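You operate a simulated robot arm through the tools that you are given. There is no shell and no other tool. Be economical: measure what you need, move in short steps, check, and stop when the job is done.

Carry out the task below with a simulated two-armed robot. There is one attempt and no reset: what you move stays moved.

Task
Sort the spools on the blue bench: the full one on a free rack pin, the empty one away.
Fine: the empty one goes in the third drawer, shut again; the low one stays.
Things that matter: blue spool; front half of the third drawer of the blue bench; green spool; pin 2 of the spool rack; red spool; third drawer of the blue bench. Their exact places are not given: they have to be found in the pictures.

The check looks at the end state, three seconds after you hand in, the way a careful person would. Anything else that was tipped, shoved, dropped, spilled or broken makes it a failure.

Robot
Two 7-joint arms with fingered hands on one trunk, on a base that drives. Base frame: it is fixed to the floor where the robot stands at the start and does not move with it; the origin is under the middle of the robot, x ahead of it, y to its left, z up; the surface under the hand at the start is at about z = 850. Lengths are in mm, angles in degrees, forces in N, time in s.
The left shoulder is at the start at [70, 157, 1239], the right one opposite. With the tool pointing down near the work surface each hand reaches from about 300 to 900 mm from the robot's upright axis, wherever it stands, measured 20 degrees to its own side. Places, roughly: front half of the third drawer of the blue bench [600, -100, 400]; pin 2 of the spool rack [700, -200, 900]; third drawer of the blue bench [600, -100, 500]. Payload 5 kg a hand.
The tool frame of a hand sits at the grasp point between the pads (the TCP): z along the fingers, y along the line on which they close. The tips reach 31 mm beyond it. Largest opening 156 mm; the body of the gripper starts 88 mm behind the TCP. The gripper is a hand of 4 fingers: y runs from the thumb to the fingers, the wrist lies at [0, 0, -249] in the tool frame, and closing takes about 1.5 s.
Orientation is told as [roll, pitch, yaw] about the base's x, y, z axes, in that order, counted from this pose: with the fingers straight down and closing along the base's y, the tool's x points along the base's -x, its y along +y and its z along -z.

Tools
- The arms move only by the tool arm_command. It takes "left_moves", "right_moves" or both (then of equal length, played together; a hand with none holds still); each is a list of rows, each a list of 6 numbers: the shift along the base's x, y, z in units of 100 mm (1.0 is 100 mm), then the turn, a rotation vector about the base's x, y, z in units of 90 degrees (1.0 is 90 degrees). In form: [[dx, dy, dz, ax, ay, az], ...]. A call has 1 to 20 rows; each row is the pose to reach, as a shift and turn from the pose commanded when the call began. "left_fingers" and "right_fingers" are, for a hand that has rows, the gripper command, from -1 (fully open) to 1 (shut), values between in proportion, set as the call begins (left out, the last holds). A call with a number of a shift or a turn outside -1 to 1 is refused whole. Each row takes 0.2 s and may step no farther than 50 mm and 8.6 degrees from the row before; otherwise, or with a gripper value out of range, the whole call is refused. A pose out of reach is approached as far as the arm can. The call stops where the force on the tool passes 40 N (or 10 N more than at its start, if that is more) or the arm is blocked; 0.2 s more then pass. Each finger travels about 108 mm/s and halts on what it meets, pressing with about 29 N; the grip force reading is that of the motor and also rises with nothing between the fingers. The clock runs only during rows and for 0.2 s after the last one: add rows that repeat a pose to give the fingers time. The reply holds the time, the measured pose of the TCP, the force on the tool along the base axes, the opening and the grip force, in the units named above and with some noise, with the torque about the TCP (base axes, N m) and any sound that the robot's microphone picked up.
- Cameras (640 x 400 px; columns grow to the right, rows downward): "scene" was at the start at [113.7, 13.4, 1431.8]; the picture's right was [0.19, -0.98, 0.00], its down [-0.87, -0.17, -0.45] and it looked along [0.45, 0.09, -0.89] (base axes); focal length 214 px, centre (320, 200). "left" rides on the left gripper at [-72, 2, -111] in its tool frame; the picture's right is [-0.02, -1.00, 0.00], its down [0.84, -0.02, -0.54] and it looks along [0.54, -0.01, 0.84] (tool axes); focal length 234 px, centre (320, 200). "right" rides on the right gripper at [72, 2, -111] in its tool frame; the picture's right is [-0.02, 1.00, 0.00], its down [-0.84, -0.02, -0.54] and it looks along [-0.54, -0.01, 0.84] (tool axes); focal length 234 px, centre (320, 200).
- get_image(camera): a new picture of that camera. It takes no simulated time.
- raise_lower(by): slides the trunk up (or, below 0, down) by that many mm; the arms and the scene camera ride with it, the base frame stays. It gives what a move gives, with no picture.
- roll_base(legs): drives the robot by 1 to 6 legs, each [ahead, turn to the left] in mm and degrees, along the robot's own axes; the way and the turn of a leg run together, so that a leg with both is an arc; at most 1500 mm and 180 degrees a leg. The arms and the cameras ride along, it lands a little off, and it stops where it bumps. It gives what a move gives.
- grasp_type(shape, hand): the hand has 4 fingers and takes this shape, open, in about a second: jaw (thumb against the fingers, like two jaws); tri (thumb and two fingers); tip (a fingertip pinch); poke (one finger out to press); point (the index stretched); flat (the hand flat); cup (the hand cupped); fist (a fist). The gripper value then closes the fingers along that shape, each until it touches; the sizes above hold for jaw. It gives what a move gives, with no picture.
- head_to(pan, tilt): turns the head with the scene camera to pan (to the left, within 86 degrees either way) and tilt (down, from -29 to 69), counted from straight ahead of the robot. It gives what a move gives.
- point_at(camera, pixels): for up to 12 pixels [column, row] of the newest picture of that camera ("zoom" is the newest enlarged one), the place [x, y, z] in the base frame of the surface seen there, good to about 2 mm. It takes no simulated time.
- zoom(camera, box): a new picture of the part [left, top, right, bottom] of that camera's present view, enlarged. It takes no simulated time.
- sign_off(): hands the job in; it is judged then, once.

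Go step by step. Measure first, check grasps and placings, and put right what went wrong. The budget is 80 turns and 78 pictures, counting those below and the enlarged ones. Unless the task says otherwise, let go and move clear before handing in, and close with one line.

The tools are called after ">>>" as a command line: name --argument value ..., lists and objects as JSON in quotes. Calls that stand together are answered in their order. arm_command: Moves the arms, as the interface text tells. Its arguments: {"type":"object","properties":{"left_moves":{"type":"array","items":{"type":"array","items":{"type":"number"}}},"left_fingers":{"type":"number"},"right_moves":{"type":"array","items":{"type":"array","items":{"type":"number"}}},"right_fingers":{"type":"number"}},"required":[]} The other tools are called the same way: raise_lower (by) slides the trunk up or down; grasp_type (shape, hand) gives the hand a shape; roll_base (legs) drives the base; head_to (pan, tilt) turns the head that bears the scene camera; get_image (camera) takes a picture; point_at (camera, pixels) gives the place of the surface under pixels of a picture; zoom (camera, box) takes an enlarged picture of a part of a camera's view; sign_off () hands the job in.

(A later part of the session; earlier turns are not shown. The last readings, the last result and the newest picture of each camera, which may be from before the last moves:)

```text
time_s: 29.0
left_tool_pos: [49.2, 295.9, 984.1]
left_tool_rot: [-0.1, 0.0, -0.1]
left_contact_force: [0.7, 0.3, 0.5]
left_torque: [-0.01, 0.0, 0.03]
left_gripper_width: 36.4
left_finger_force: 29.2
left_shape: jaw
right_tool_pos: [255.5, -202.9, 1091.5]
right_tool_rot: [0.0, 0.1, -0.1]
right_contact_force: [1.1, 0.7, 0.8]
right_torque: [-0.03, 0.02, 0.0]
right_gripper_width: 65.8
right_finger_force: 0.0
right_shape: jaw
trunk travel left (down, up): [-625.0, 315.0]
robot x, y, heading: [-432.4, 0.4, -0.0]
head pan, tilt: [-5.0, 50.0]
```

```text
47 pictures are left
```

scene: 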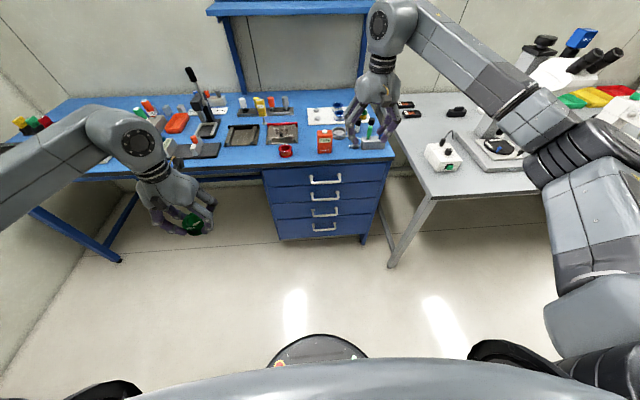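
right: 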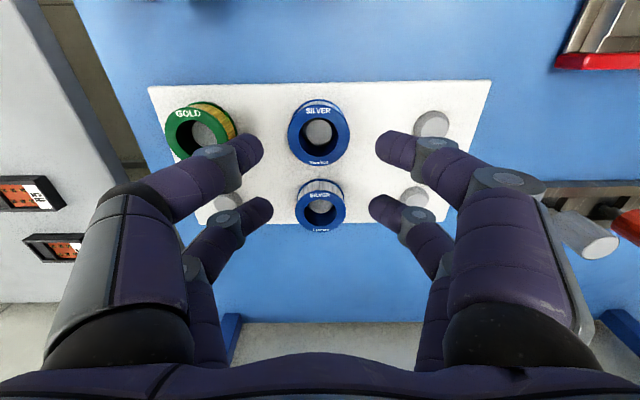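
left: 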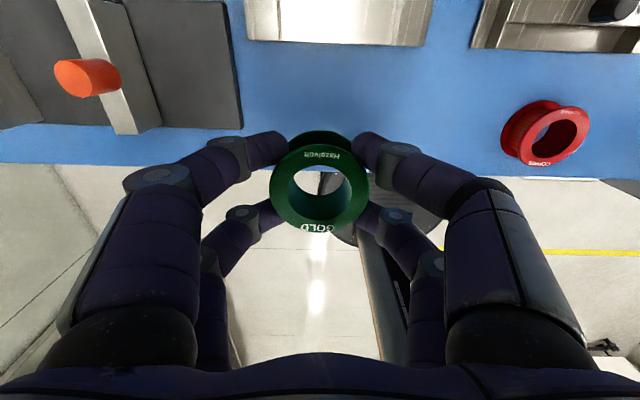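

>>> zoom --camera "scene" --box '[255, 140, 400, 250]'

>>> point_at --camera "zoom" --pixels '[[258, 320], [370, 315], [315, 318], [245, 309], [385, 303], [315, 285], [315, 340], [315, 255], [320, 175], [300, 395], [70, 300], [490, 300]]'

```text
3.64 times, centred on (328, 195) of scene
```

zoom: 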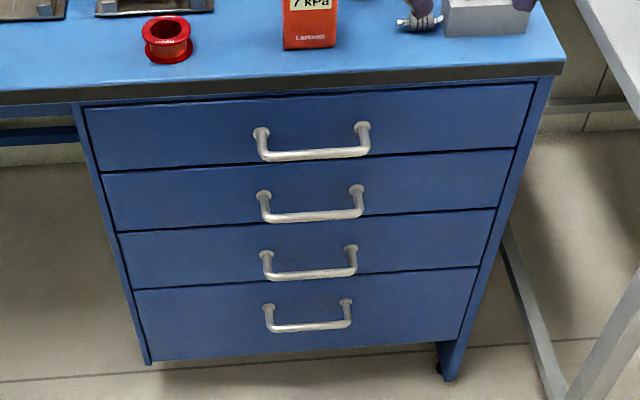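

```text
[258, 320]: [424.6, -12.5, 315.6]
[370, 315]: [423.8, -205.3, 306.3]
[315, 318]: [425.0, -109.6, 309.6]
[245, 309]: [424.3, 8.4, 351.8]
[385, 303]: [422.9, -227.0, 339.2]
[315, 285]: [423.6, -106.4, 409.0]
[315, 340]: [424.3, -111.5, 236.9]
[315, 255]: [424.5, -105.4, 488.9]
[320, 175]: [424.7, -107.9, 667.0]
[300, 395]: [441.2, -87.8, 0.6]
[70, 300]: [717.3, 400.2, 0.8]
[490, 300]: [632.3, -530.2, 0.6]
```

Drawer 3, counted from the top, has its handle bar at zoom (311,273). I'll measure the bar and the drawer edges.

>>> point_at --camera "zoom" --pixels '[[290, 276], [311, 274], [335, 272], [311, 276], [267, 256], [352, 248], [311, 214], [311, 326], [118, 233], [136, 288], [495, 212], [300, 220]]'

```text
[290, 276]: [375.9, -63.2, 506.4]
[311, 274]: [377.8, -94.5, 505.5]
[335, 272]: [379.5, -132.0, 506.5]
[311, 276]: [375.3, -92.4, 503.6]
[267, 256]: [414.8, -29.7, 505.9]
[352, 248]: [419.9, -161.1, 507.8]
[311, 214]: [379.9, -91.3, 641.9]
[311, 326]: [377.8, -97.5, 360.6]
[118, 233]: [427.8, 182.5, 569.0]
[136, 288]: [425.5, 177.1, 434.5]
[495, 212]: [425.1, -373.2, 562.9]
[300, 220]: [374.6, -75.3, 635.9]
```

The bar of drawer 3 centres near (381,-95,501), about 10 mm thick, and the face is at x 425. At this spot, clear of the bench, I'll turn the right hand so its fingers point forward.

>>> arm_command --right_moves '[[0, 0, 0, 0, -0.09, 0], [0, 0, 0, 0, -0.18, 0], [0, 0, 0, 0, -0.27, 0], [0, 0, 0, 0, -0.36, 0], [0, 0, 0, 0, -0.45, 0], [0, 0, 0, 0, -0.54, 0], [0, 0, 0, 0, -0.63, 0], [0, 0, 0, 0, -0.72, 0], [0, 0, 0, 0, -0.81, 0], [0, 0, 0, 0, -0.9, 0], [0, 0, 0, 0, -0.95, 0], [0, 0, 0, 0, -1, 0]]'

>>> raise_lower --by -450

>>> get_image --camera "scene"

```text
time_s: 31.6
left_tool_pos: [49.6, 296.8, 983.3]
left_tool_rot: [0.0, 0.0, -0.1]
left_contact_force: [-0.6, -0.6, -1.2]
left_torque: [0.0, 0.01, 0.01]
left_gripper_width: 36.5
left_finger_force: 29.2
left_shape: jaw
right_tool_pos: [254.4, -202.8, 1091.5]
right_tool_rot: [0.2, -72.8, -0.2]
right_contact_force: [0.3, 0.1, 0.1]
right_torque: [-0.02, 0.0, 0.02]
right_gripper_width: 65.6
right_finger_force: 0.2
right_shape: jaw
right hand out of reach, approached as far as the arm can: row 10, 11, 12
trunk travel left (down, up): [-625.0, 315.0]
robot x, y, heading: [-429.6, -0.1, -0.2]
head pan, tilt: [-5.0, 50.0]
```

```text
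refused: -450 is not a number from -400 to 400
```

```text
45 pictures are left
```

scene: 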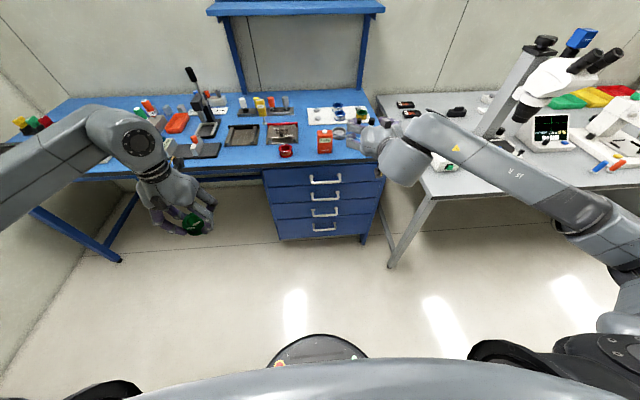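

The wrist only reached 73° of pitch in that posture. I'll lower the trunk 400 and then roll the hand (thumb up), which should also change the wrist posture.

>>> raise_lower --by -400

>>> arm_command --right_moves '[[0, 0, 0, -0.09, 0, 0], [0, 0, 0, -0.18, 0, 0], [0, 0, 0, -0.27, 0, 0], [0, 0, 0, -0.36, 0, 0], [0, 0, 0, -0.45, 0, 0], [0, 0, 0, -0.54, 0, 0], [0, 0, 0, -0.63, 0, 0], [0, 0, 0, -0.72, 0, 0], [0, 0, 0, -0.81, 0, 0], [0, 0, 0, -0.9, 0, 0], [0, 0, 0, -0.95, 0, 0], [0, 0, 0, -1, 0, 0]]'

>>> get_image --camera "scene"

```text
time_s: 35.5
left_tool_pos: [49.5, 296.0, 583.9]
left_tool_rot: [0.0, 0.0, -0.2]
left_contact_force: [0.3, -0.3, -0.4]
left_torque: [0.0, -0.04, 0.01]
left_gripper_width: 36.3
left_finger_force: 28.9
left_shape: jaw
right_tool_pos: [254.3, -202.9, 691.8]
right_tool_rot: [0.2, -72.9, -0.2]
right_contact_force: [-0.1, 0.5, -0.8]
right_torque: [-0.01, 0.01, 0.0]
right_gripper_width: 65.8
right_finger_force: 0.0
right_shape: jaw
trunk travel left (down, up): [-225.0, 715.0]
robot x, y, heading: [-426.6, 4.0, -0.0]
head pan, tilt: [-5.0, 50.0]
```

```text
time_s: 38.1
left_tool_pos: [48.9, 296.9, 586.1]
left_tool_rot: [0.0, 0.0, 0.0]
left_contact_force: [-0.4, -0.8, -0.9]
left_torque: [-0.02, 0.01, -0.03]
left_gripper_width: 36.6
left_finger_force: 28.9
left_shape: jaw
right_tool_pos: [255.8, -203.2, 692.2]
right_tool_rot: [-90.1, 0.1, 72.8]
right_contact_force: [0.5, -0.2, 0.3]
right_torque: [-0.01, 0.01, 0.0]
right_gripper_width: 66.2
right_finger_force: 0.0
right_shape: jaw
trunk travel left (down, up): [-225.0, 715.0]
robot x, y, heading: [-423.7, -0.5, 0.0]
head pan, tilt: [-5.0, 50.0]
```

```text
44 pictures are left
```

scene: 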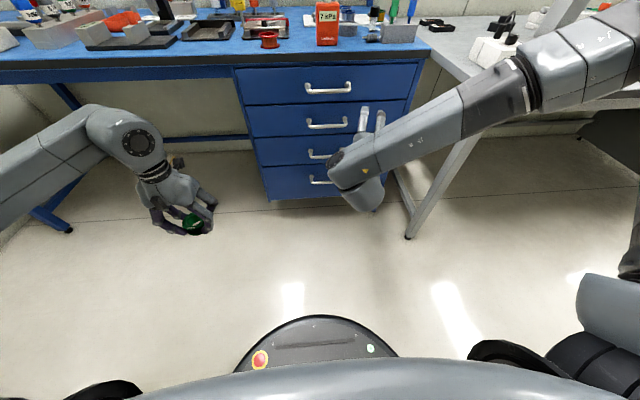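

The fingers now point forward with a 17° yaw and close vertically (rot [-90,0,73]), which is good enough to clamp the bar. I'll lower to handle height and check.

>>> raise_lower --by -190

>>> arm_command --right_moves '[[0.1, 0.4, 0, 0, 0, 0], [0.2, 0.8, 0, 0, 0, 0], [0.4, 1.0, 0, 0, 0, 0], [0.6, 1.0, 0, 0, 0, 0]]'

>>> get_image --camera "right"

>>> get_image --camera "scene"

```text
time_s: 40.1
left_tool_pos: [48.8, 296.4, 394.9]
left_tool_rot: [0.0, 0.0, -0.1]
left_contact_force: [-0.2, 0.4, -0.1]
left_torque: [-0.01, 0.01, 0.04]
left_gripper_width: 36.7
left_finger_force: 29.0
left_shape: jaw
right_tool_pos: [253.9, -202.6, 502.7]
right_tool_rot: [-90.0, -0.1, 72.9]
right_contact_force: [0.3, 0.7, -0.2]
right_torque: [0.03, 0.0, -0.01]
right_gripper_width: 66.1
right_finger_force: 0.0
right_shape: jaw
trunk travel left (down, up): [-35.0, 905.0]
robot x, y, heading: [-425.2, 2.1, 0.2]
head pan, tilt: [-5.0, 50.0]
```

```text
time_s: 41.1
left_tool_pos: [49.6, 295.0, 395.5]
left_tool_rot: [0.0, 0.0, -0.2]
left_contact_force: [1.4, -0.9, -0.1]
left_torque: [0.02, -0.01, 0.06]
left_gripper_width: 36.3
left_finger_force: 28.5
left_shape: jaw
right_tool_pos: [313.7, -102.0, 503.1]
right_tool_rot: [-90.1, 0.0, 72.9]
right_contact_force: [-0.6, -0.2, -0.1]
right_torque: [-0.03, 0.02, 0.01]
right_gripper_width: 66.3
right_finger_force: 0.1
right_shape: jaw
trunk travel left (down, up): [-35.0, 905.0]
robot x, y, heading: [-427.7, 0.6, -0.3]
head pan, tilt: [-5.0, 50.0]
```

```text
43 pictures are left
```

right: 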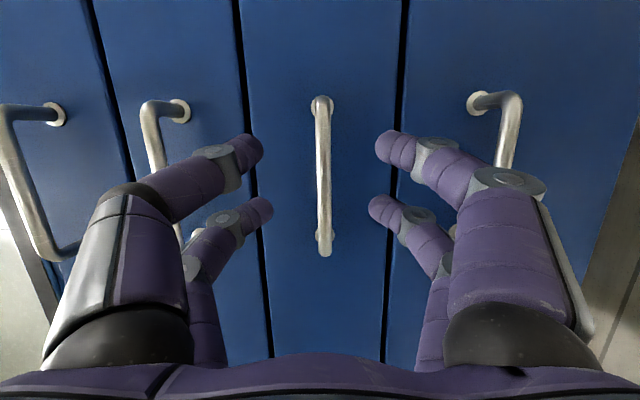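

```text
42 pictures are left
```

scene: 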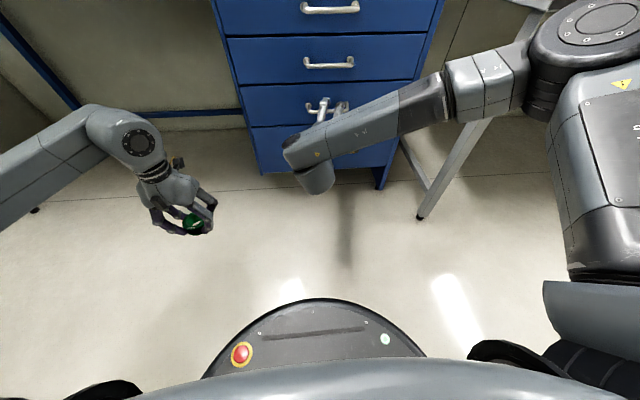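

The bar lies at (323,170), centred between the fingers. I'll advance to TCP x≈373 and clamp.

>>> arm_command --right_moves '[[0.3, 0.03, 0, 0, 0, 0], [0.5, 0.05, 0, 0, 0, 0], [0.6, 0.05, 0, 0, 0, 0]]'

>>> arm_command --right_moves '[[0, 0, 0, 0, 0, 0], [0, 0, 0, 0, 0, 0], [0, 0, 0, 0, 0, 0], [0, 0, 0, 0, 0, 0], [0, 0, 0, 0, 0, 0], [0, 0, 0, 0, 0, 0]]' --right_fingers 1

>>> get_image --camera "right"

```text
time_s: 41.9
left_tool_pos: [49.4, 295.8, 394.5]
left_tool_rot: [0.0, 0.1, 0.0]
left_contact_force: [-0.4, 0.0, -0.3]
left_torque: [-0.04, 0.01, 0.02]
left_gripper_width: 36.5
left_finger_force: 29.0
left_shape: jaw
right_tool_pos: [375.6, -96.5, 502.3]
right_tool_rot: [-90.0, -0.1, 72.9]
right_contact_force: [-0.1, 0.5, -0.9]
right_torque: [-0.01, 0.0, 0.0]
right_gripper_width: 66.3
right_finger_force: 0.0
right_shape: jaw
trunk travel left (down, up): [-35.0, 905.0]
robot x, y, heading: [-428.0, 2.7, -0.0]
head pan, tilt: [-5.0, 50.0]
```

```text
time_s: 43.3
left_tool_pos: [48.6, 296.1, 394.1]
left_tool_rot: [0.0, 0.1, -0.2]
left_contact_force: [0.0, 0.5, 0.4]
left_torque: [0.04, 0.01, -0.03]
left_gripper_width: 36.7
left_finger_force: 29.1
left_shape: jaw
right_tool_pos: [373.8, -97.8, 504.7]
right_tool_rot: [-90.2, -0.2, 72.8]
right_contact_force: [1.2, -4.2, 6.3]
right_torque: [-0.06, -0.09, 0.45]
right_gripper_width: 0.3
right_finger_force: 28.4
right_shape: jaw
trunk travel left (down, up): [-35.0, 905.0]
robot x, y, heading: [-426.6, -2.0, -0.0]
head pan, tilt: [-5.0, 50.0]
```

```text
41 pictures are left
```

right: 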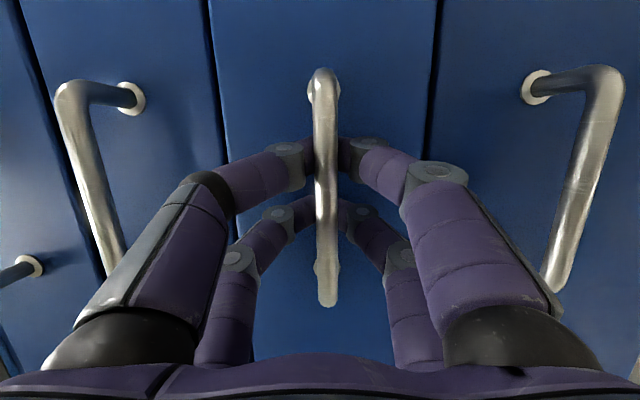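

The fingers have closed behind the bar at (325,150), caging it like a hook. I'll pull the drawer slowly.

>>> arm_command --right_moves '[[-0.1, 0, 0, 0, 0, 0], [-0.2, 0, 0, 0, 0, 0], [-0.3, 0, 0, 0, 0, 0], [-0.4, 0, 0, 0, 0, 0], [-0.5, 0, 0, 0, 0, 0], [-0.6, 0, 0, 0, 0, 0], [-0.7, 0, 0, 0, 0, 0], [-0.8, 0, 0, 0, 0, 0], [-0.9, 0, 0, 0, 0, 0], [-1, 0, 0, 0, 0, 0]]'

>>> get_image --camera "scene"

```text
time_s: 45.5
left_tool_pos: [49.5, 297.1, 395.1]
left_tool_rot: [0.1, -0.1, 0.0]
left_contact_force: [0.0, 0.4, -0.3]
left_torque: [0.0, -0.01, -0.01]
left_gripper_width: 36.4
left_finger_force: 29.2
left_shape: jaw
right_tool_pos: [272.9, -97.4, 501.8]
right_tool_rot: [-90.0, 0.0, 73.0]
right_contact_force: [2.1, 1.1, 2.9]
right_torque: [-0.08, -0.01, 0.06]
right_gripper_width: 0.2
right_finger_force: 29.0
right_shape: jaw
trunk travel left (down, up): [-35.0, 905.0]
robot x, y, heading: [-425.5, 1.1, 0.0]
head pan, tilt: [-5.0, 50.0]
```

```text
40 pictures are left
```

scene: 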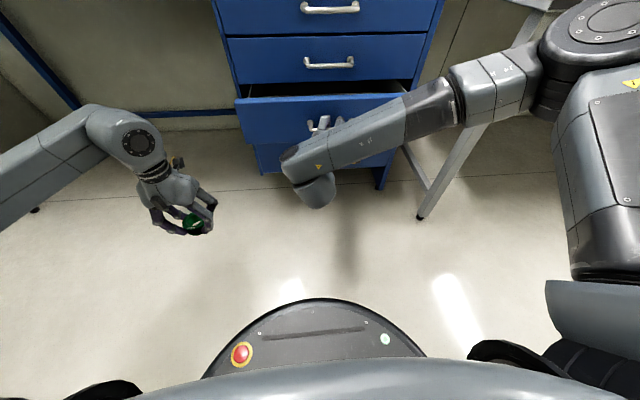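

The drawer is sliding out with low force. I'll pull 100 mm more while raising the left hand.

>>> arm_command --right_moves '[[-0.1, 0, 0, 0, 0, 0], [-0.2, 0, 0, 0, 0, 0], [-0.3, 0, 0, 0, 0, 0], [-0.4, 0, 0, 0, 0, 0], [-0.5, 0, 0, 0, 0, 0], [-0.6, 0, 0, 0, 0, 0], [-0.7, 0, 0, 0, 0, 0], [-0.8, 0, 0, 0, 0, 0], [-0.9, 0, 0, 0, 0, 0], [-1, 0, 0, 0, 0, 0]]' --left_moves '[[0, 0, 0.1, 0, 0, 0], [0, 0, 0.2, 0, 0, 0], [0, 0, 0.3, 0, 0, 0], [0, 0, 0.4, 0, 0, 0], [0, 0, 0.5, 0, 0, 0], [0, 0, 0.6, 0, 0, 0], [0, 0, 0.7, 0, 0, 0], [0, 0, 0.8, 0, 0, 0], [0, 0, 0.9, 0, 0, 0], [0, 0, 1, 0, 0, 0]]'

>>> arm_command --right_moves '[[-0.1, 0, 0, 0, 0, 0], [-0.2, 0, 0, 0, 0, 0], [-0.3, 0, 0, 0, 0, 0], [-0.4, 0, 0, 0, 0, 0]]' --left_moves '[[0, 0, 0.25, 0, 0, 0], [0, 0, 0.5, 0, 0, 0], [0, 0, 0.75, 0, 0, 0], [0, 0, 1, 0, 0, 0]]'

>>> get_image --camera "scene"

```text
time_s: 47.7
left_tool_pos: [48.1, 296.6, 494.1]
left_tool_rot: [0.0, 0.0, -0.1]
left_contact_force: [0.3, -0.6, 0.0]
left_torque: [-0.01, 0.04, 0.01]
left_gripper_width: 36.6
left_finger_force: 28.9
left_shape: jaw
right_tool_pos: [174.7, -97.6, 503.9]
right_tool_rot: [-90.0, -0.1, 72.9]
right_contact_force: [2.2, 1.4, -0.7]
right_torque: [0.05, -0.03, 0.02]
right_gripper_width: 0.2
right_finger_force: 28.8
right_shape: jaw
trunk travel left (down, up): [-35.0, 905.0]
robot x, y, heading: [-425.2, -1.2, 0.0]
head pan, tilt: [-5.0, 50.0]
```

```text
time_s: 48.7
left_tool_pos: [48.4, 295.6, 593.4]
left_tool_rot: [0.0, 0.1, 0.0]
left_contact_force: [0.8, -0.1, 0.6]
left_torque: [0.01, 0.04, 0.01]
left_gripper_width: 36.2
left_finger_force: 28.8
left_shape: jaw
right_tool_pos: [135.0, -98.0, 503.0]
right_tool_rot: [-90.0, -0.1, 72.8]
right_contact_force: [1.8, 2.3, -0.4]
right_torque: [0.02, -0.05, 0.04]
right_gripper_width: 0.0
right_finger_force: 29.3
right_shape: jaw
trunk travel left (down, up): [-35.0, 905.0]
robot x, y, heading: [-430.6, -0.8, -0.2]
head pan, tilt: [-5.0, 50.0]
```

```text
39 pictures are left
```

scene: 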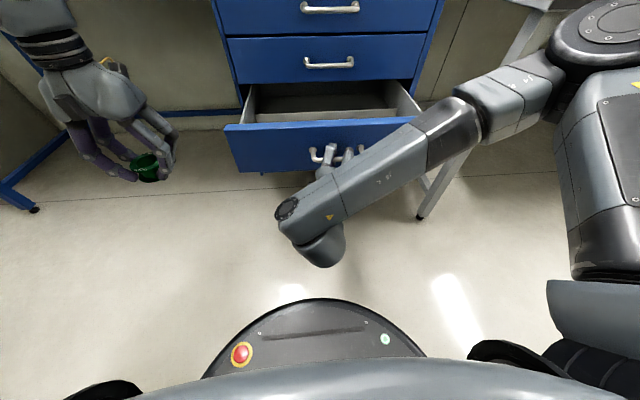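

The drawer is open. I'll zoom in on its interior for contents, walls and depth.

>>> zoom --camera "scene" --box '[215, 75, 435, 185]'

>>> point_at --camera "zoom" --pixels '[[90, 145], [200, 138], [110, 125], [220, 115], [220, 95], [220, 75], [300, 60], [220, 50], [310, 135], [400, 120], [560, 110], [100, 40]]'

```text
2.91 times, centred on (325, 130) of scene
```

zoom: 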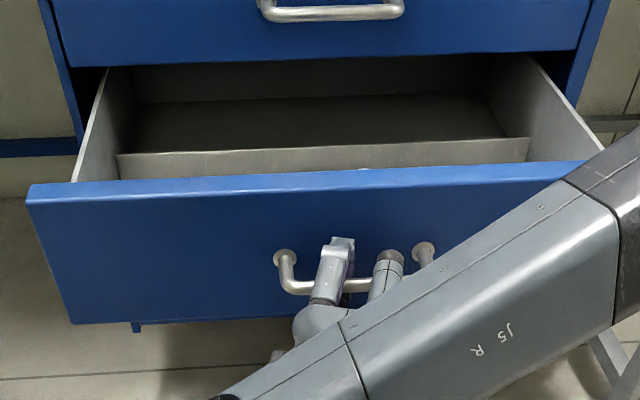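

```text
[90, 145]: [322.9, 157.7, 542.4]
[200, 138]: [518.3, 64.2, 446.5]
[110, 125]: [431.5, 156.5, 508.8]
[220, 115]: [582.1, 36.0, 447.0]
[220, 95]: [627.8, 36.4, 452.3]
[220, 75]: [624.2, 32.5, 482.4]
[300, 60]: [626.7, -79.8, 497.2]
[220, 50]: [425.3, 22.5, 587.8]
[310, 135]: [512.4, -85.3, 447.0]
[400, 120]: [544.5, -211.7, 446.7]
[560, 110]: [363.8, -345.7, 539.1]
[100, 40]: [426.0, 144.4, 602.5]
```

A divider splits the drawer, and the front half lies between it and the drawer face. I'll measure the divider and the front.

>>> point_at --camera "zoom" --pixels '[[150, 155], [320, 149], [480, 142], [150, 168], [320, 162], [150, 185], [320, 177], [450, 170], [60, 190], [150, 230], [100, 90], [125, 170]]'

```text
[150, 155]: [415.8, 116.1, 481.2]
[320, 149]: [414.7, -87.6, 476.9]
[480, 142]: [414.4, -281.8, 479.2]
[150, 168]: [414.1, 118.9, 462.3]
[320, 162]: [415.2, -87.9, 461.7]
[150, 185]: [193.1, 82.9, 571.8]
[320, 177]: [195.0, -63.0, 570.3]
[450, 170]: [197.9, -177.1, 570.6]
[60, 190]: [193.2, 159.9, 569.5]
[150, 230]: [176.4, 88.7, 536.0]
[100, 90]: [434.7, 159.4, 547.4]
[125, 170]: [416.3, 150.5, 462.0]
```

The front compartment spans x 200–415 and y up to 157, with its floor at z 447 and the rim at 571. I'll bring the left hand over it at (285,75), staying high.

>>> arm_command --left_moves '[[0, 0, 0.4, 0, 0, 0], [0.3, -0.3, 0.7, 0, 0, 0], [0.6, -0.6, 0.9, 0, 0, 0], [1, -0.9, 0.9, 0, 0, 0]]'

>>> arm_command --left_moves '[[0.3, -0.3, 0, 0, 0, 0], [0.6, -0.6, 0, 0, 0, 0], [1, -0.9, 0, 0, 0, 0]]'

>>> arm_command --left_moves '[[0.2, -0.2, 0, 0, 0, 0], [0.37, -0.4, 0, 0, 0, 0], [0.37, -0.4, 0, 0, 0, 0]]'

>>> get_image --camera "left"

>>> get_image --camera "scene"

```text
refused: row 2 steps farther than a row can; nothing moved
```

```text
time_s: 49.5
left_tool_pos: [148.5, 209.2, 594.1]
left_tool_rot: [0.0, 0.3, 0.0]
left_contact_force: [-16.0, 3.9, 0.7]
left_torque: [0.03, 0.32, -0.35]
left_gripper_width: 36.2
left_finger_force: 29.3
left_shape: jaw
right_tool_pos: [135.2, -97.0, 504.5]
right_tool_rot: [-90.1, 0.0, 72.8]
right_contact_force: [19.5, -5.8, -1.7]
right_torque: [0.05, -0.01, 0.41]
right_gripper_width: 0.0
right_finger_force: 28.8
right_shape: jaw
trunk travel left (down, up): [-35.0, 905.0]
robot x, y, heading: [-426.9, 1.4, 0.0]
head pan, tilt: [-5.0, 50.0]
```

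```text
time_s: 49.9
left_tool_pos: [152.8, 204.2, 593.9]
left_tool_rot: [0.3, 1.0, -0.2]
left_contact_force: [-19.3, 5.4, 6.1]
left_torque: [-0.05, 0.26, -0.34]
left_gripper_width: 35.9
left_finger_force: 28.9
left_shape: jaw
right_tool_pos: [138.3, -97.1, 505.0]
right_tool_rot: [-90.4, -0.3, 72.8]
right_contact_force: [24.0, -2.1, -3.7]
right_torque: [0.09, -0.07, 0.62]
right_gripper_width: 0.0
right_finger_force: 28.9
right_shape: jaw
trunk travel left (down, up): [-35.0, 905.0]
robot x, y, heading: [-428.7, -3.9, 0.2]
head pan, tilt: [-5.0, 50.0]
stopped in row 1 (left hand): the force on the tool passed its limit at 51 N (the readings are from after the stop); the commanded pose is now the measured one
```

```text
37 pictures are left
```

left: 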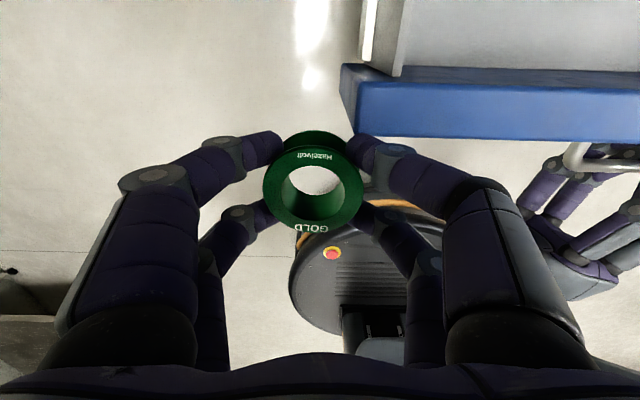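

```text
36 pictures are left
```

scene: 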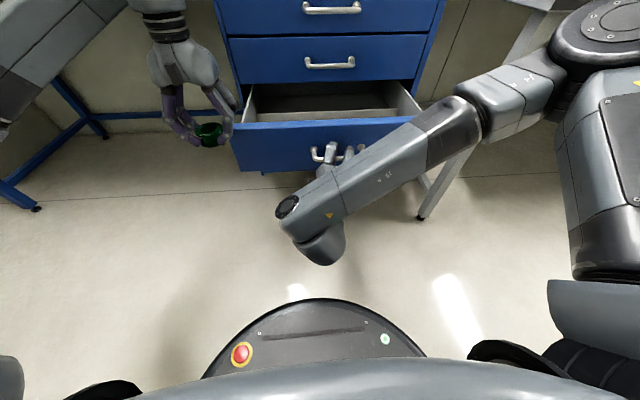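

My first call was refused for too large a step, so the next calls pushed the left fingers into the drawer front's corner. The spool is still held. I'll back off, rise, and take one call at a time.

>>> arm_command --left_moves '[[-0.3, 0.1, 0, 0, 0, 0], [-0.5, 0.2, 0, 0, 0, 0], [-0.5, 0.2, 0.45, 0, 0, 0], [-0.5, 0.2, 0.9, 0, 0, 0]]'

>>> zoom --camera "scene" --box '[130, 60, 430, 190]'

```text
time_s: 50.9
left_tool_pos: [103.0, 223.2, 684.8]
left_tool_rot: [0.4, 0.7, -0.1]
left_contact_force: [0.6, -0.2, 0.0]
left_torque: [-0.02, -0.03, 0.02]
left_gripper_width: 35.7
left_finger_force: 29.3
left_shape: jaw
right_tool_pos: [135.6, -97.2, 503.3]
right_tool_rot: [-90.2, -0.2, 72.9]
right_contact_force: [-4.8, -1.7, 2.1]
right_torque: [0.04, -0.09, 0.06]
right_gripper_width: 0.0
right_finger_force: 29.0
right_shape: jaw
trunk travel left (down, up): [-35.0, 905.0]
robot x, y, heading: [-428.0, 1.0, 0.2]
head pan, tilt: [-5.0, 50.0]
```

```text
2.13 times, centred on (280, 125) of scene
```

zoom: 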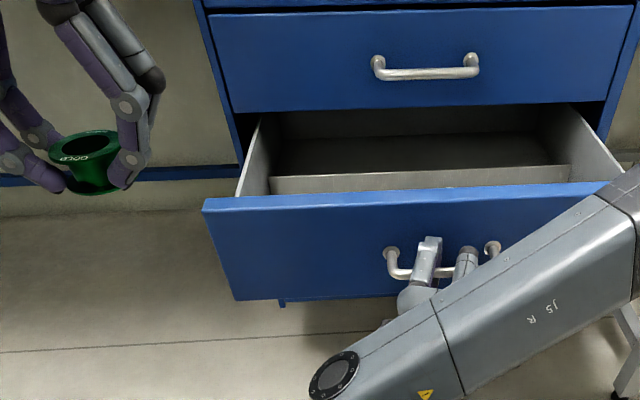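

All intact: the left hand is clear at (103,223,685) with the spool held and the drawer still open. I'll go over the drawer at this height.

>>> arm_command --left_moves '[[0.3, -0.25, 0, 0, 0, 0], [0.6, -0.5, 0, 0, 0, 0], [0.9, -0.75, 0, 0, 0, 0]]'

>>> get_image --camera "scene"

```text
time_s: 51.7
left_tool_pos: [193.8, 149.2, 685.3]
left_tool_rot: [0.3, 0.7, -0.1]
left_contact_force: [0.5, -0.4, 0.1]
left_torque: [-0.04, -0.06, 0.01]
left_gripper_width: 35.4
left_finger_force: 28.7
left_shape: jaw
right_tool_pos: [136.8, -97.3, 502.7]
right_tool_rot: [-90.2, -0.2, 72.7]
right_contact_force: [0.0, -0.6, -0.7]
right_torque: [-0.03, 0.0, 0.07]
right_gripper_width: 0.0
right_finger_force: 28.8
right_shape: jaw
trunk travel left (down, up): [-35.0, 905.0]
robot x, y, heading: [-427.3, -1.6, 0.2]
head pan, tilt: [-5.0, 50.0]
```

```text
34 pictures are left
```

scene: 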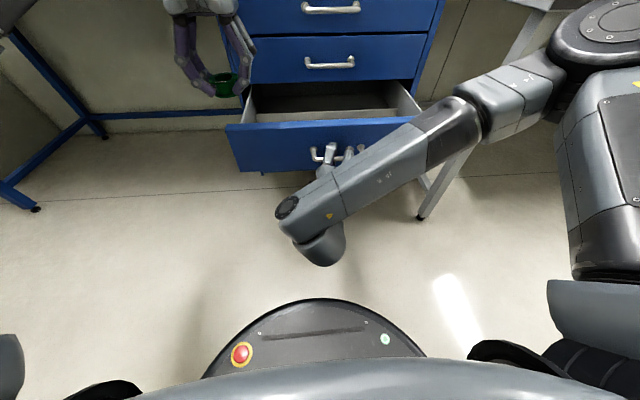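

Clear so far, so I'll continue to (285,75).

>>> arm_command --left_moves '[[0.3, -0.25, 0, 0, 0, 0], [0.6, -0.5, 0, 0, 0, 0], [0.9, -0.74, 0, 0, 0, 0]]'

>>> head_to --pan -3 --tilt 35

>>> get_image --camera "scene"

>>> get_image --camera "left"

```text
time_s: 52.5
left_tool_pos: [284.3, 74.5, 682.0]
left_tool_rot: [0.3, 0.7, -0.1]
left_contact_force: [-0.3, -0.1, -0.4]
left_torque: [-0.01, -0.05, -0.03]
left_gripper_width: 35.8
left_finger_force: 29.0
left_shape: jaw
right_tool_pos: [137.5, -97.3, 504.5]
right_tool_rot: [-90.2, -0.2, 72.8]
right_contact_force: [1.6, -1.2, -0.3]
right_torque: [-0.01, -0.03, 0.08]
right_gripper_width: 0.0
right_finger_force: 29.0
right_shape: jaw
trunk travel left (down, up): [-35.0, 905.0]
robot x, y, heading: [-426.9, 1.2, -0.2]
head pan, tilt: [-5.0, 50.0]
```

```text
time_s: 53.2
left_tool_pos: [284.4, 75.1, 683.6]
left_tool_rot: [0.4, 0.7, -0.1]
left_contact_force: [0.4, 0.4, -0.7]
left_torque: [0.0, 0.0, 0.04]
left_gripper_width: 35.6
left_finger_force: 29.3
left_shape: jaw
right_tool_pos: [136.5, -96.7, 502.9]
right_tool_rot: [-90.1, -0.2, 72.8]
right_contact_force: [1.2, 0.3, -0.1]
right_torque: [0.05, -0.01, 0.13]
right_gripper_width: 0.0
right_finger_force: 28.6
right_shape: jaw
trunk travel left (down, up): [-35.0, 905.0]
robot x, y, heading: [-429.9, -0.6, 0.3]
head pan, tilt: [-3.0, 35.0]
```

```text
33 pictures are left
```

scene: 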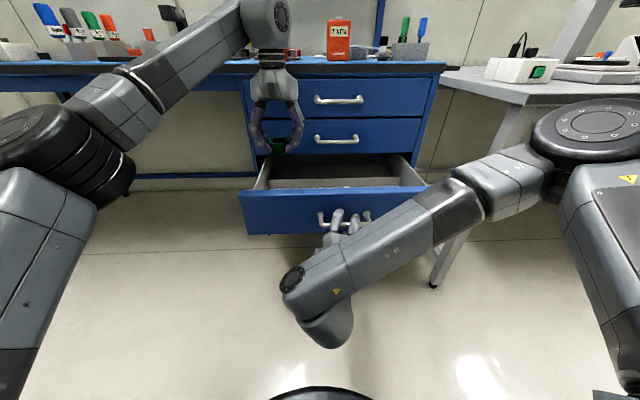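

```text
32 pictures are left
```

left: 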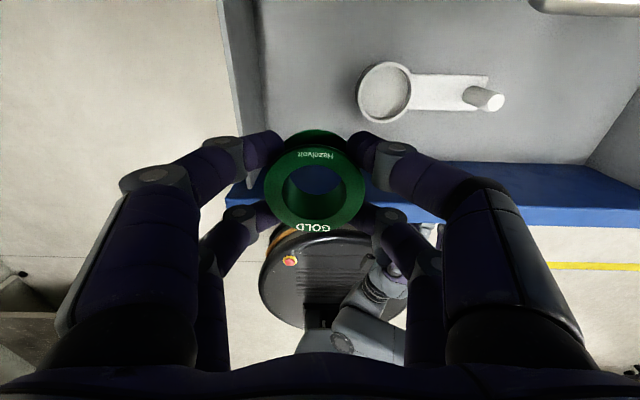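

There is an object lying in the front compartment, a disc at (385,92) with a bar out to (490,98). I'll measure it to avoid it.

>>> point_at --camera "left" --pixels '[[358, 92], [411, 92], [385, 65], [385, 118], [440, 93], [485, 80], [500, 100], [485, 108], [300, 120], [300, 60], [250, 100], [500, 155]]'

>>> zoom --camera "left" --box '[220, 0, 640, 240]'

```text
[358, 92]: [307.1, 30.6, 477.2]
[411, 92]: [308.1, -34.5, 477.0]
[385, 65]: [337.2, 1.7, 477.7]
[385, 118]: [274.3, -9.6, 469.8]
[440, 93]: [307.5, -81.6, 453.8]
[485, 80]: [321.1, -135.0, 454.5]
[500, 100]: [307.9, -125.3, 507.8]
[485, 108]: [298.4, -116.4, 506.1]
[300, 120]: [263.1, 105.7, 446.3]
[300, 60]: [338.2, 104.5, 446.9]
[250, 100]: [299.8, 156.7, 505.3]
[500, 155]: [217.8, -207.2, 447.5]
```

```text
1.52 times, centred on (430, 120) of left
```

zoom: 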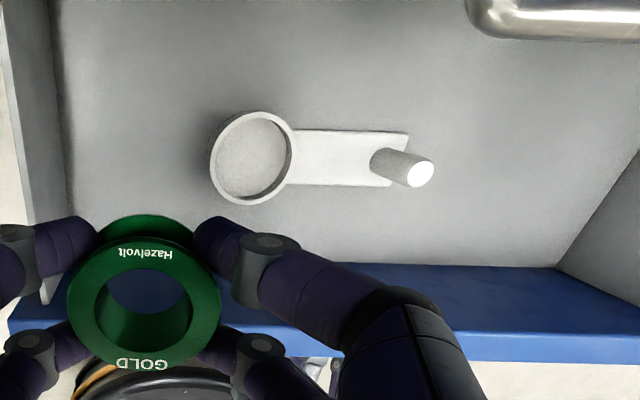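

It's a small dish centred near (307,0), 33 mm in radius, with an arm toward -y. It must stay put. I'll place green in the free front-left corner at (242,86), so I shift there and descend partway.

>>> arm_command --left_moves '[[-0.42, 0.11, 0, 0, 0, 0], [-0.42, 0.11, -0.3, 0, 0, 0], [-0.42, 0.11, -0.6, 0, 0, 0], [-0.42, 0.11, -0.9, 0, 0, 0], [-0.42, 0.11, -0.9, 0, 0, 0]]'

>>> get_image --camera "left"

>>> zoom --camera "scene" --box '[180, 0, 440, 250]'

```text
time_s: 54.4
left_tool_pos: [242.5, 85.8, 592.0]
left_tool_rot: [0.4, 0.7, -0.2]
left_contact_force: [-0.5, 0.3, -0.2]
left_torque: [-0.01, 0.02, -0.04]
left_gripper_width: 35.5
left_finger_force: 29.2
left_shape: jaw
right_tool_pos: [136.9, -97.3, 505.5]
right_tool_rot: [-90.2, -0.2, 72.8]
right_contact_force: [0.3, -0.5, -0.3]
right_torque: [0.01, -0.06, 0.08]
right_gripper_width: 0.0
right_finger_force: 29.0
right_shape: jaw
trunk travel left (down, up): [-35.0, 905.0]
robot x, y, heading: [-426.4, 0.2, -0.2]
head pan, tilt: [-3.0, 35.0]
```

```text
30 pictures are left
```

left: 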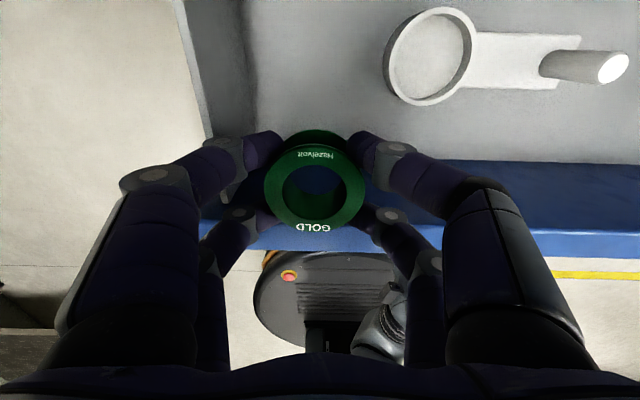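

```text
1.60 times, centred on (310, 125) of scene
```

zoom: 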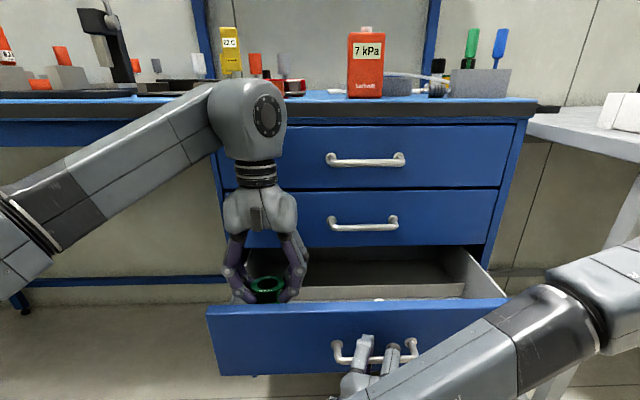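

The dish is clear, but the knuckles would pass close to the left wall (y 157). I'll shift to (236,68) and descend most of the way.

>>> arm_command --left_moves '[[-0.06, -0.18, 0, 0, 0, 0], [-0.06, -0.18, -0.25, 0, 0, 0], [-0.06, -0.18, -0.5, 0, 0, 0], [-0.06, -0.18, -0.75, 0, 0, 0], [-0.06, -0.18, -0.92, 0, 0, 0], [-0.06, -0.18, -0.92, 0, 0, 0]]'

>>> get_image --camera "left"

```text
time_s: 55.7
left_tool_pos: [237.9, 68.5, 503.4]
left_tool_rot: [0.2, 0.4, 0.0]
left_contact_force: [9.9, 0.1, 4.9]
left_torque: [0.16, 0.56, -0.23]
left_gripper_width: 35.5
left_finger_force: 28.7
left_shape: jaw
right_tool_pos: [135.0, -97.9, 503.4]
right_tool_rot: [-90.1, 0.0, 73.0]
right_contact_force: [-10.2, -0.9, 4.0]
right_torque: [0.03, -0.21, 0.24]
right_gripper_width: 0.0
right_finger_force: 29.0
right_shape: jaw
trunk travel left (down, up): [-35.0, 905.0]
robot x, y, heading: [-424.6, -4.0, -0.0]
head pan, tilt: [-3.0, 35.0]
stopped in row 6 (left hand): the force on the tool passed its limit at 41 N (the readings are from after the stop); the commanded pose is now the measured one
```

```text
28 pictures are left
```

left: 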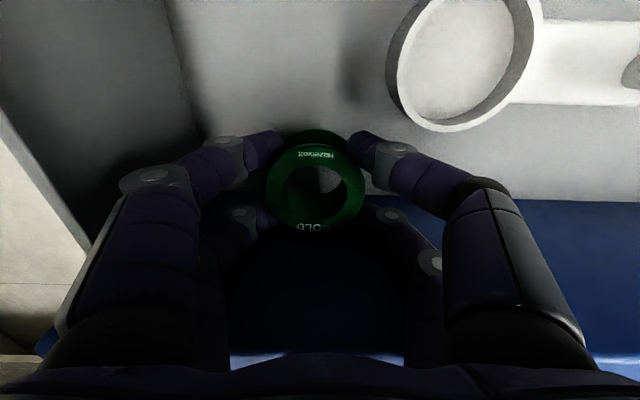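

The reading of 9.9 N along x and the stop show the hand touched the front panel. There's little room with the jaws closing along y, so I'll lift, move to (285,95), and yaw the hand 90° to close along x where there is space.

>>> arm_command --left_moves '[[0.08, 0, 0.1, 0, 0, 0], [0.08, 0, 0.5, 0, 0, 0], [0.15, 0.05, 0.9, 0, 0, 0], [0.4, 0.2, 1.0, 0, 0, 0], [0.47, 0.25, 1.0, 0, 0, 0]]'

>>> zoom --camera "scene" --box '[180, 0, 440, 250]'

```text
time_s: 56.9
left_tool_pos: [285.6, 95.1, 604.5]
left_tool_rot: [0.3, 0.6, 0.0]
left_contact_force: [0.7, -0.1, -0.3]
left_torque: [-0.01, 0.01, 0.04]
left_gripper_width: 35.5
left_finger_force: 28.9
left_shape: jaw
right_tool_pos: [135.8, -98.2, 502.6]
right_tool_rot: [-90.1, 0.0, 72.8]
right_contact_force: [2.4, -0.3, 1.3]
right_torque: [-0.09, -0.02, 0.08]
right_gripper_width: 0.0
right_finger_force: 28.9
right_shape: jaw
trunk travel left (down, up): [-35.0, 905.0]
robot x, y, heading: [-430.3, 3.2, 0.1]
head pan, tilt: [-3.0, 35.0]
```

```text
1.60 times, centred on (310, 125) of scene
```

zoom: 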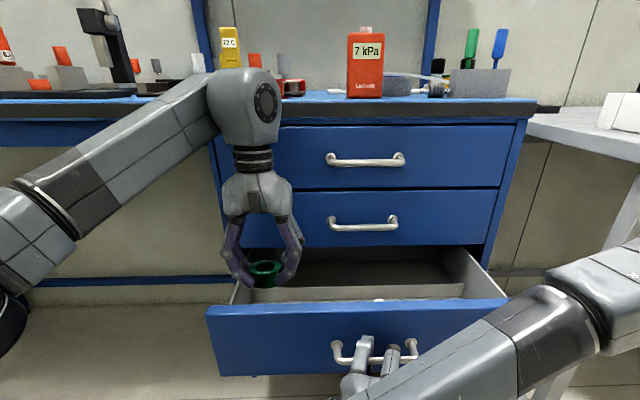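

Clear above. Now I'll yaw the left hand by -90°.

>>> arm_command --left_moves '[[0, 0, 0, 0, 0, -0.09], [0, 0, 0, 0, 0, -0.18], [0, 0, 0, 0, 0, -0.27], [0, 0, 0, 0, 0, -0.36], [0, 0, 0, 0, 0, -0.45], [0, 0, 0, 0, 0, -0.54], [0, 0, 0, 0, 0, -0.63], [0, 0, 0, 0, 0, -0.72], [0, 0, 0, 0, 0, -0.81], [0, 0, 0, 0, 0, -0.9], [0, 0, 0, 0, 0, -0.99]]'

>>> get_image --camera "left"

>>> zoom --camera "scene" --box '[180, 0, 440, 250]'

```text
time_s: 59.3
left_tool_pos: [284.0, 93.3, 603.6]
left_tool_rot: [0.3, 0.5, -89.2]
left_contact_force: [-0.6, 0.1, -1.2]
left_torque: [0.02, -0.02, -0.01]
left_gripper_width: 35.6
left_finger_force: 28.9
left_shape: jaw
right_tool_pos: [135.2, -97.9, 502.5]
right_tool_rot: [-90.0, -0.1, 73.0]
right_contact_force: [2.2, 0.3, 0.9]
right_torque: [-0.03, 0.03, 0.07]
right_gripper_width: 0.0
right_finger_force: 29.0
right_shape: jaw
trunk travel left (down, up): [-35.0, 905.0]
robot x, y, heading: [-427.6, 0.3, 0.0]
head pan, tilt: [-3.0, 35.0]
```

```text
26 pictures are left
```

left: 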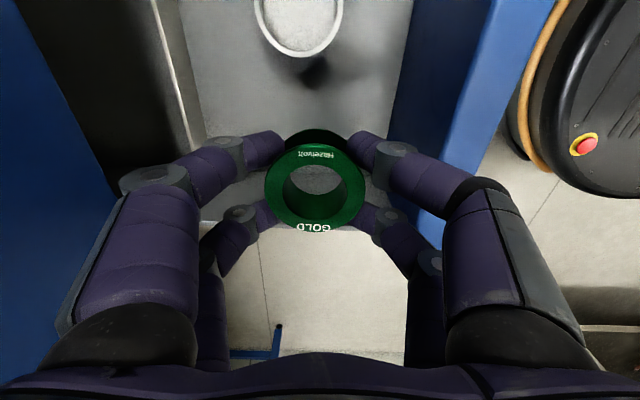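

```text
1.60 times, centred on (310, 125) of scene
```

zoom: 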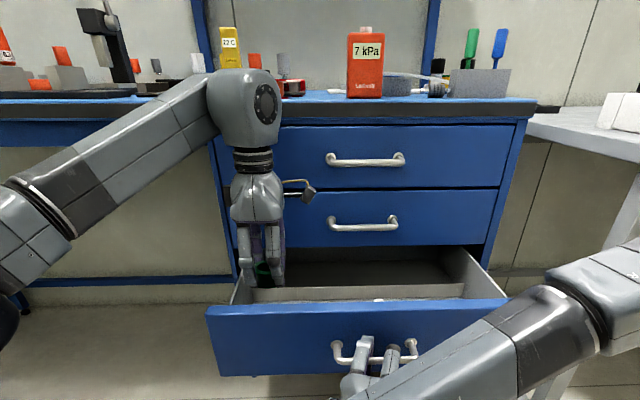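

The hand now closes along x, with room to the front panel, divider, dish and wall. I'll centre at x≈300 and descend.

>>> arm_command --left_moves '[[0.15, 0.02, 0, 0, 0, 0], [0.15, 0.02, -0.25, 0, 0, 0], [0.15, 0.02, -0.5, 0, 0, 0], [0.15, 0.02, -0.75, 0, 0, 0], [0.15, 0.02, -0.95, 0, 0, 0], [0.15, 0.02, -0.95, 0, 0, 0]]'

>>> get_image --camera "left"

```text
time_s: 60.7
left_tool_pos: [298.5, 95.2, 510.0]
left_tool_rot: [0.4, 0.5, -89.1]
left_contact_force: [0.1, -0.2, -0.7]
left_torque: [-0.01, -0.01, 0.02]
left_gripper_width: 35.4
left_finger_force: 29.2
left_shape: jaw
right_tool_pos: [135.3, -97.2, 502.0]
right_tool_rot: [-90.0, -0.1, 72.9]
right_contact_force: [0.3, -0.2, 2.1]
right_torque: [-0.05, -0.01, 0.06]
right_gripper_width: 0.0
right_finger_force: 28.2
right_shape: jaw
trunk travel left (down, up): [-35.0, 905.0]
robot x, y, heading: [-424.8, -0.3, -0.1]
head pan, tilt: [-3.0, 35.0]
```

```text
24 pictures are left
```

left: 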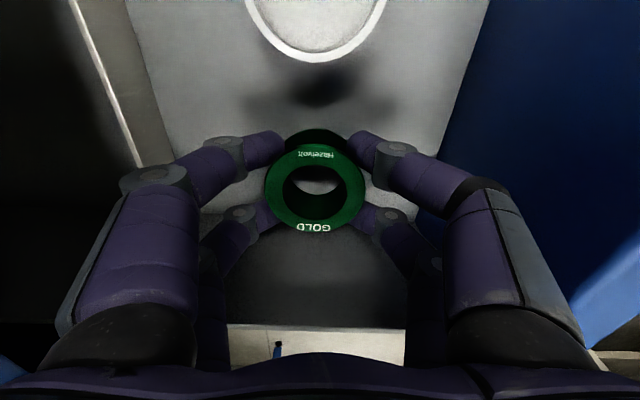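

No contact at z 510. I'll lower the last 25 mm gently until it touches.

>>> arm_command --left_moves '[[0, 0, -0.1, 0, 0, 0], [0, 0, -0.18, 0, 0, 0], [0, 0, -0.22, 0, 0, 0], [0, 0, -0.25, 0, 0, 0], [0, 0, -0.26, 0, 0, 0]]'

```text
time_s: 61.9
left_tool_pos: [299.1, 96.0, 482.7]
left_tool_rot: [0.3, 0.4, -89.1]
left_contact_force: [-0.7, -0.4, -0.3]
left_torque: [-0.01, 0.0, 0.01]
left_gripper_width: 35.6
left_finger_force: 29.1
left_shape: jaw
right_tool_pos: [135.1, -98.1, 502.3]
right_tool_rot: [-90.0, 0.0, 72.9]
right_contact_force: [0.1, 0.1, 1.8]
right_torque: [-0.03, 0.01, 0.07]
right_gripper_width: 0.0
right_finger_force: 28.7
right_shape: jaw
trunk travel left (down, up): [-35.0, 905.0]
robot x, y, heading: [-428.8, -0.9, 0.1]
head pan, tilt: [-3.0, 35.0]
```

>>> arm_command --left_moves '[[0, 0, -0.01, 0, 0, 0], [0, 0, -0.02, 0, 0, 0], [0, 0, -0.03, 0, 0, 0]]'

>>> get_image --camera "left"

```text
time_s: 62.7
left_tool_pos: [298.8, 95.6, 480.0]
left_tool_rot: [0.4, 0.5, -89.2]
left_contact_force: [-0.8, 1.1, 7.2]
left_torque: [-0.07, -0.23, 0.05]
left_gripper_width: 35.5
left_finger_force: 28.5
left_shape: jaw
right_tool_pos: [134.4, -96.6, 503.1]
right_tool_rot: [-90.0, -0.1, 72.9]
right_contact_force: [2.1, -0.4, 1.3]
right_torque: [-0.04, 0.01, 0.06]
right_gripper_width: 0.0
right_finger_force: 29.3
right_shape: jaw
trunk travel left (down, up): [-35.0, 905.0]
robot x, y, heading: [-426.7, -0.6, 0.2]
head pan, tilt: [-3.0, 35.0]
```

```text
23 pictures are left
```

left: 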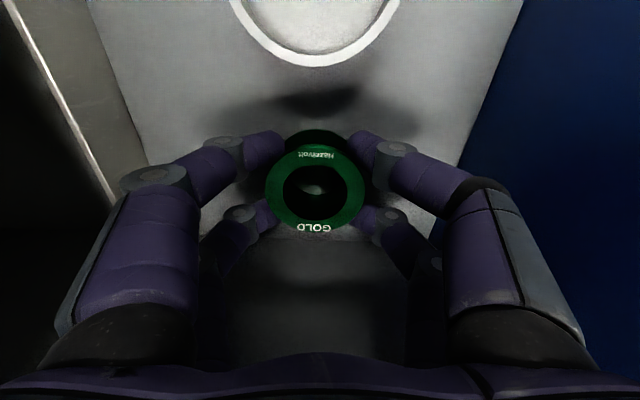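

Contact at 7 N tells me green is on the drawer floor. I'll open modestly (about 56 mm) and rise.

>>> arm_command --left_moves '[[0, 0, 0, 0, 0, 0], [0, 0, 0, 0, 0, 0], [0, 0, 0, 0, 0, 0]]' --left_fingers 0.28

>>> arm_command --left_moves '[[0, 0, 0.1, 0, 0, 0], [0, 0, 0.3, 0, 0, 0], [0, 0, 0.6, 0, 0, 0], [0, 0, 1, 0, 0, 0]]'

>>> get_image --camera "left"

```text
time_s: 63.5
left_tool_pos: [297.7, 95.1, 478.4]
left_tool_rot: [0.3, 0.4, -89.0]
left_contact_force: [-0.6, 0.6, 1.4]
left_torque: [-0.01, -0.01, -0.02]
left_gripper_width: 55.5
left_finger_force: 0.1
left_shape: jaw
right_tool_pos: [134.5, -98.3, 503.0]
right_tool_rot: [-89.9, -0.1, 72.9]
right_contact_force: [-0.4, -0.2, 2.2]
right_torque: [-0.01, -0.04, 0.07]
right_gripper_width: 0.0
right_finger_force: 28.8
right_shape: jaw
trunk travel left (down, up): [-35.0, 905.0]
robot x, y, heading: [-428.9, -0.1, -0.1]
head pan, tilt: [-3.0, 35.0]
```

```text
time_s: 64.5
left_tool_pos: [298.2, 95.7, 577.4]
left_tool_rot: [0.1, 0.6, -89.1]
left_contact_force: [-0.4, 0.4, -0.2]
left_torque: [-0.01, 0.02, -0.01]
left_gripper_width: 56.0
left_finger_force: 0.2
left_shape: jaw
right_tool_pos: [134.7, -97.1, 502.7]
right_tool_rot: [-90.0, -0.1, 73.0]
right_contact_force: [-2.0, -1.0, 3.5]
right_torque: [-0.03, -0.06, 0.08]
right_gripper_width: 0.0
right_finger_force: 29.5
right_shape: jaw
trunk travel left (down, up): [-35.0, 905.0]
robot x, y, heading: [-422.0, -0.7, 0.0]
head pan, tilt: [-3.0, 35.0]
```

```text
22 pictures are left
```

left: 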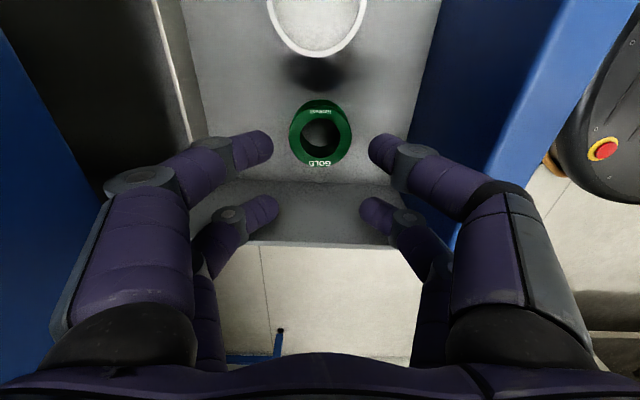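

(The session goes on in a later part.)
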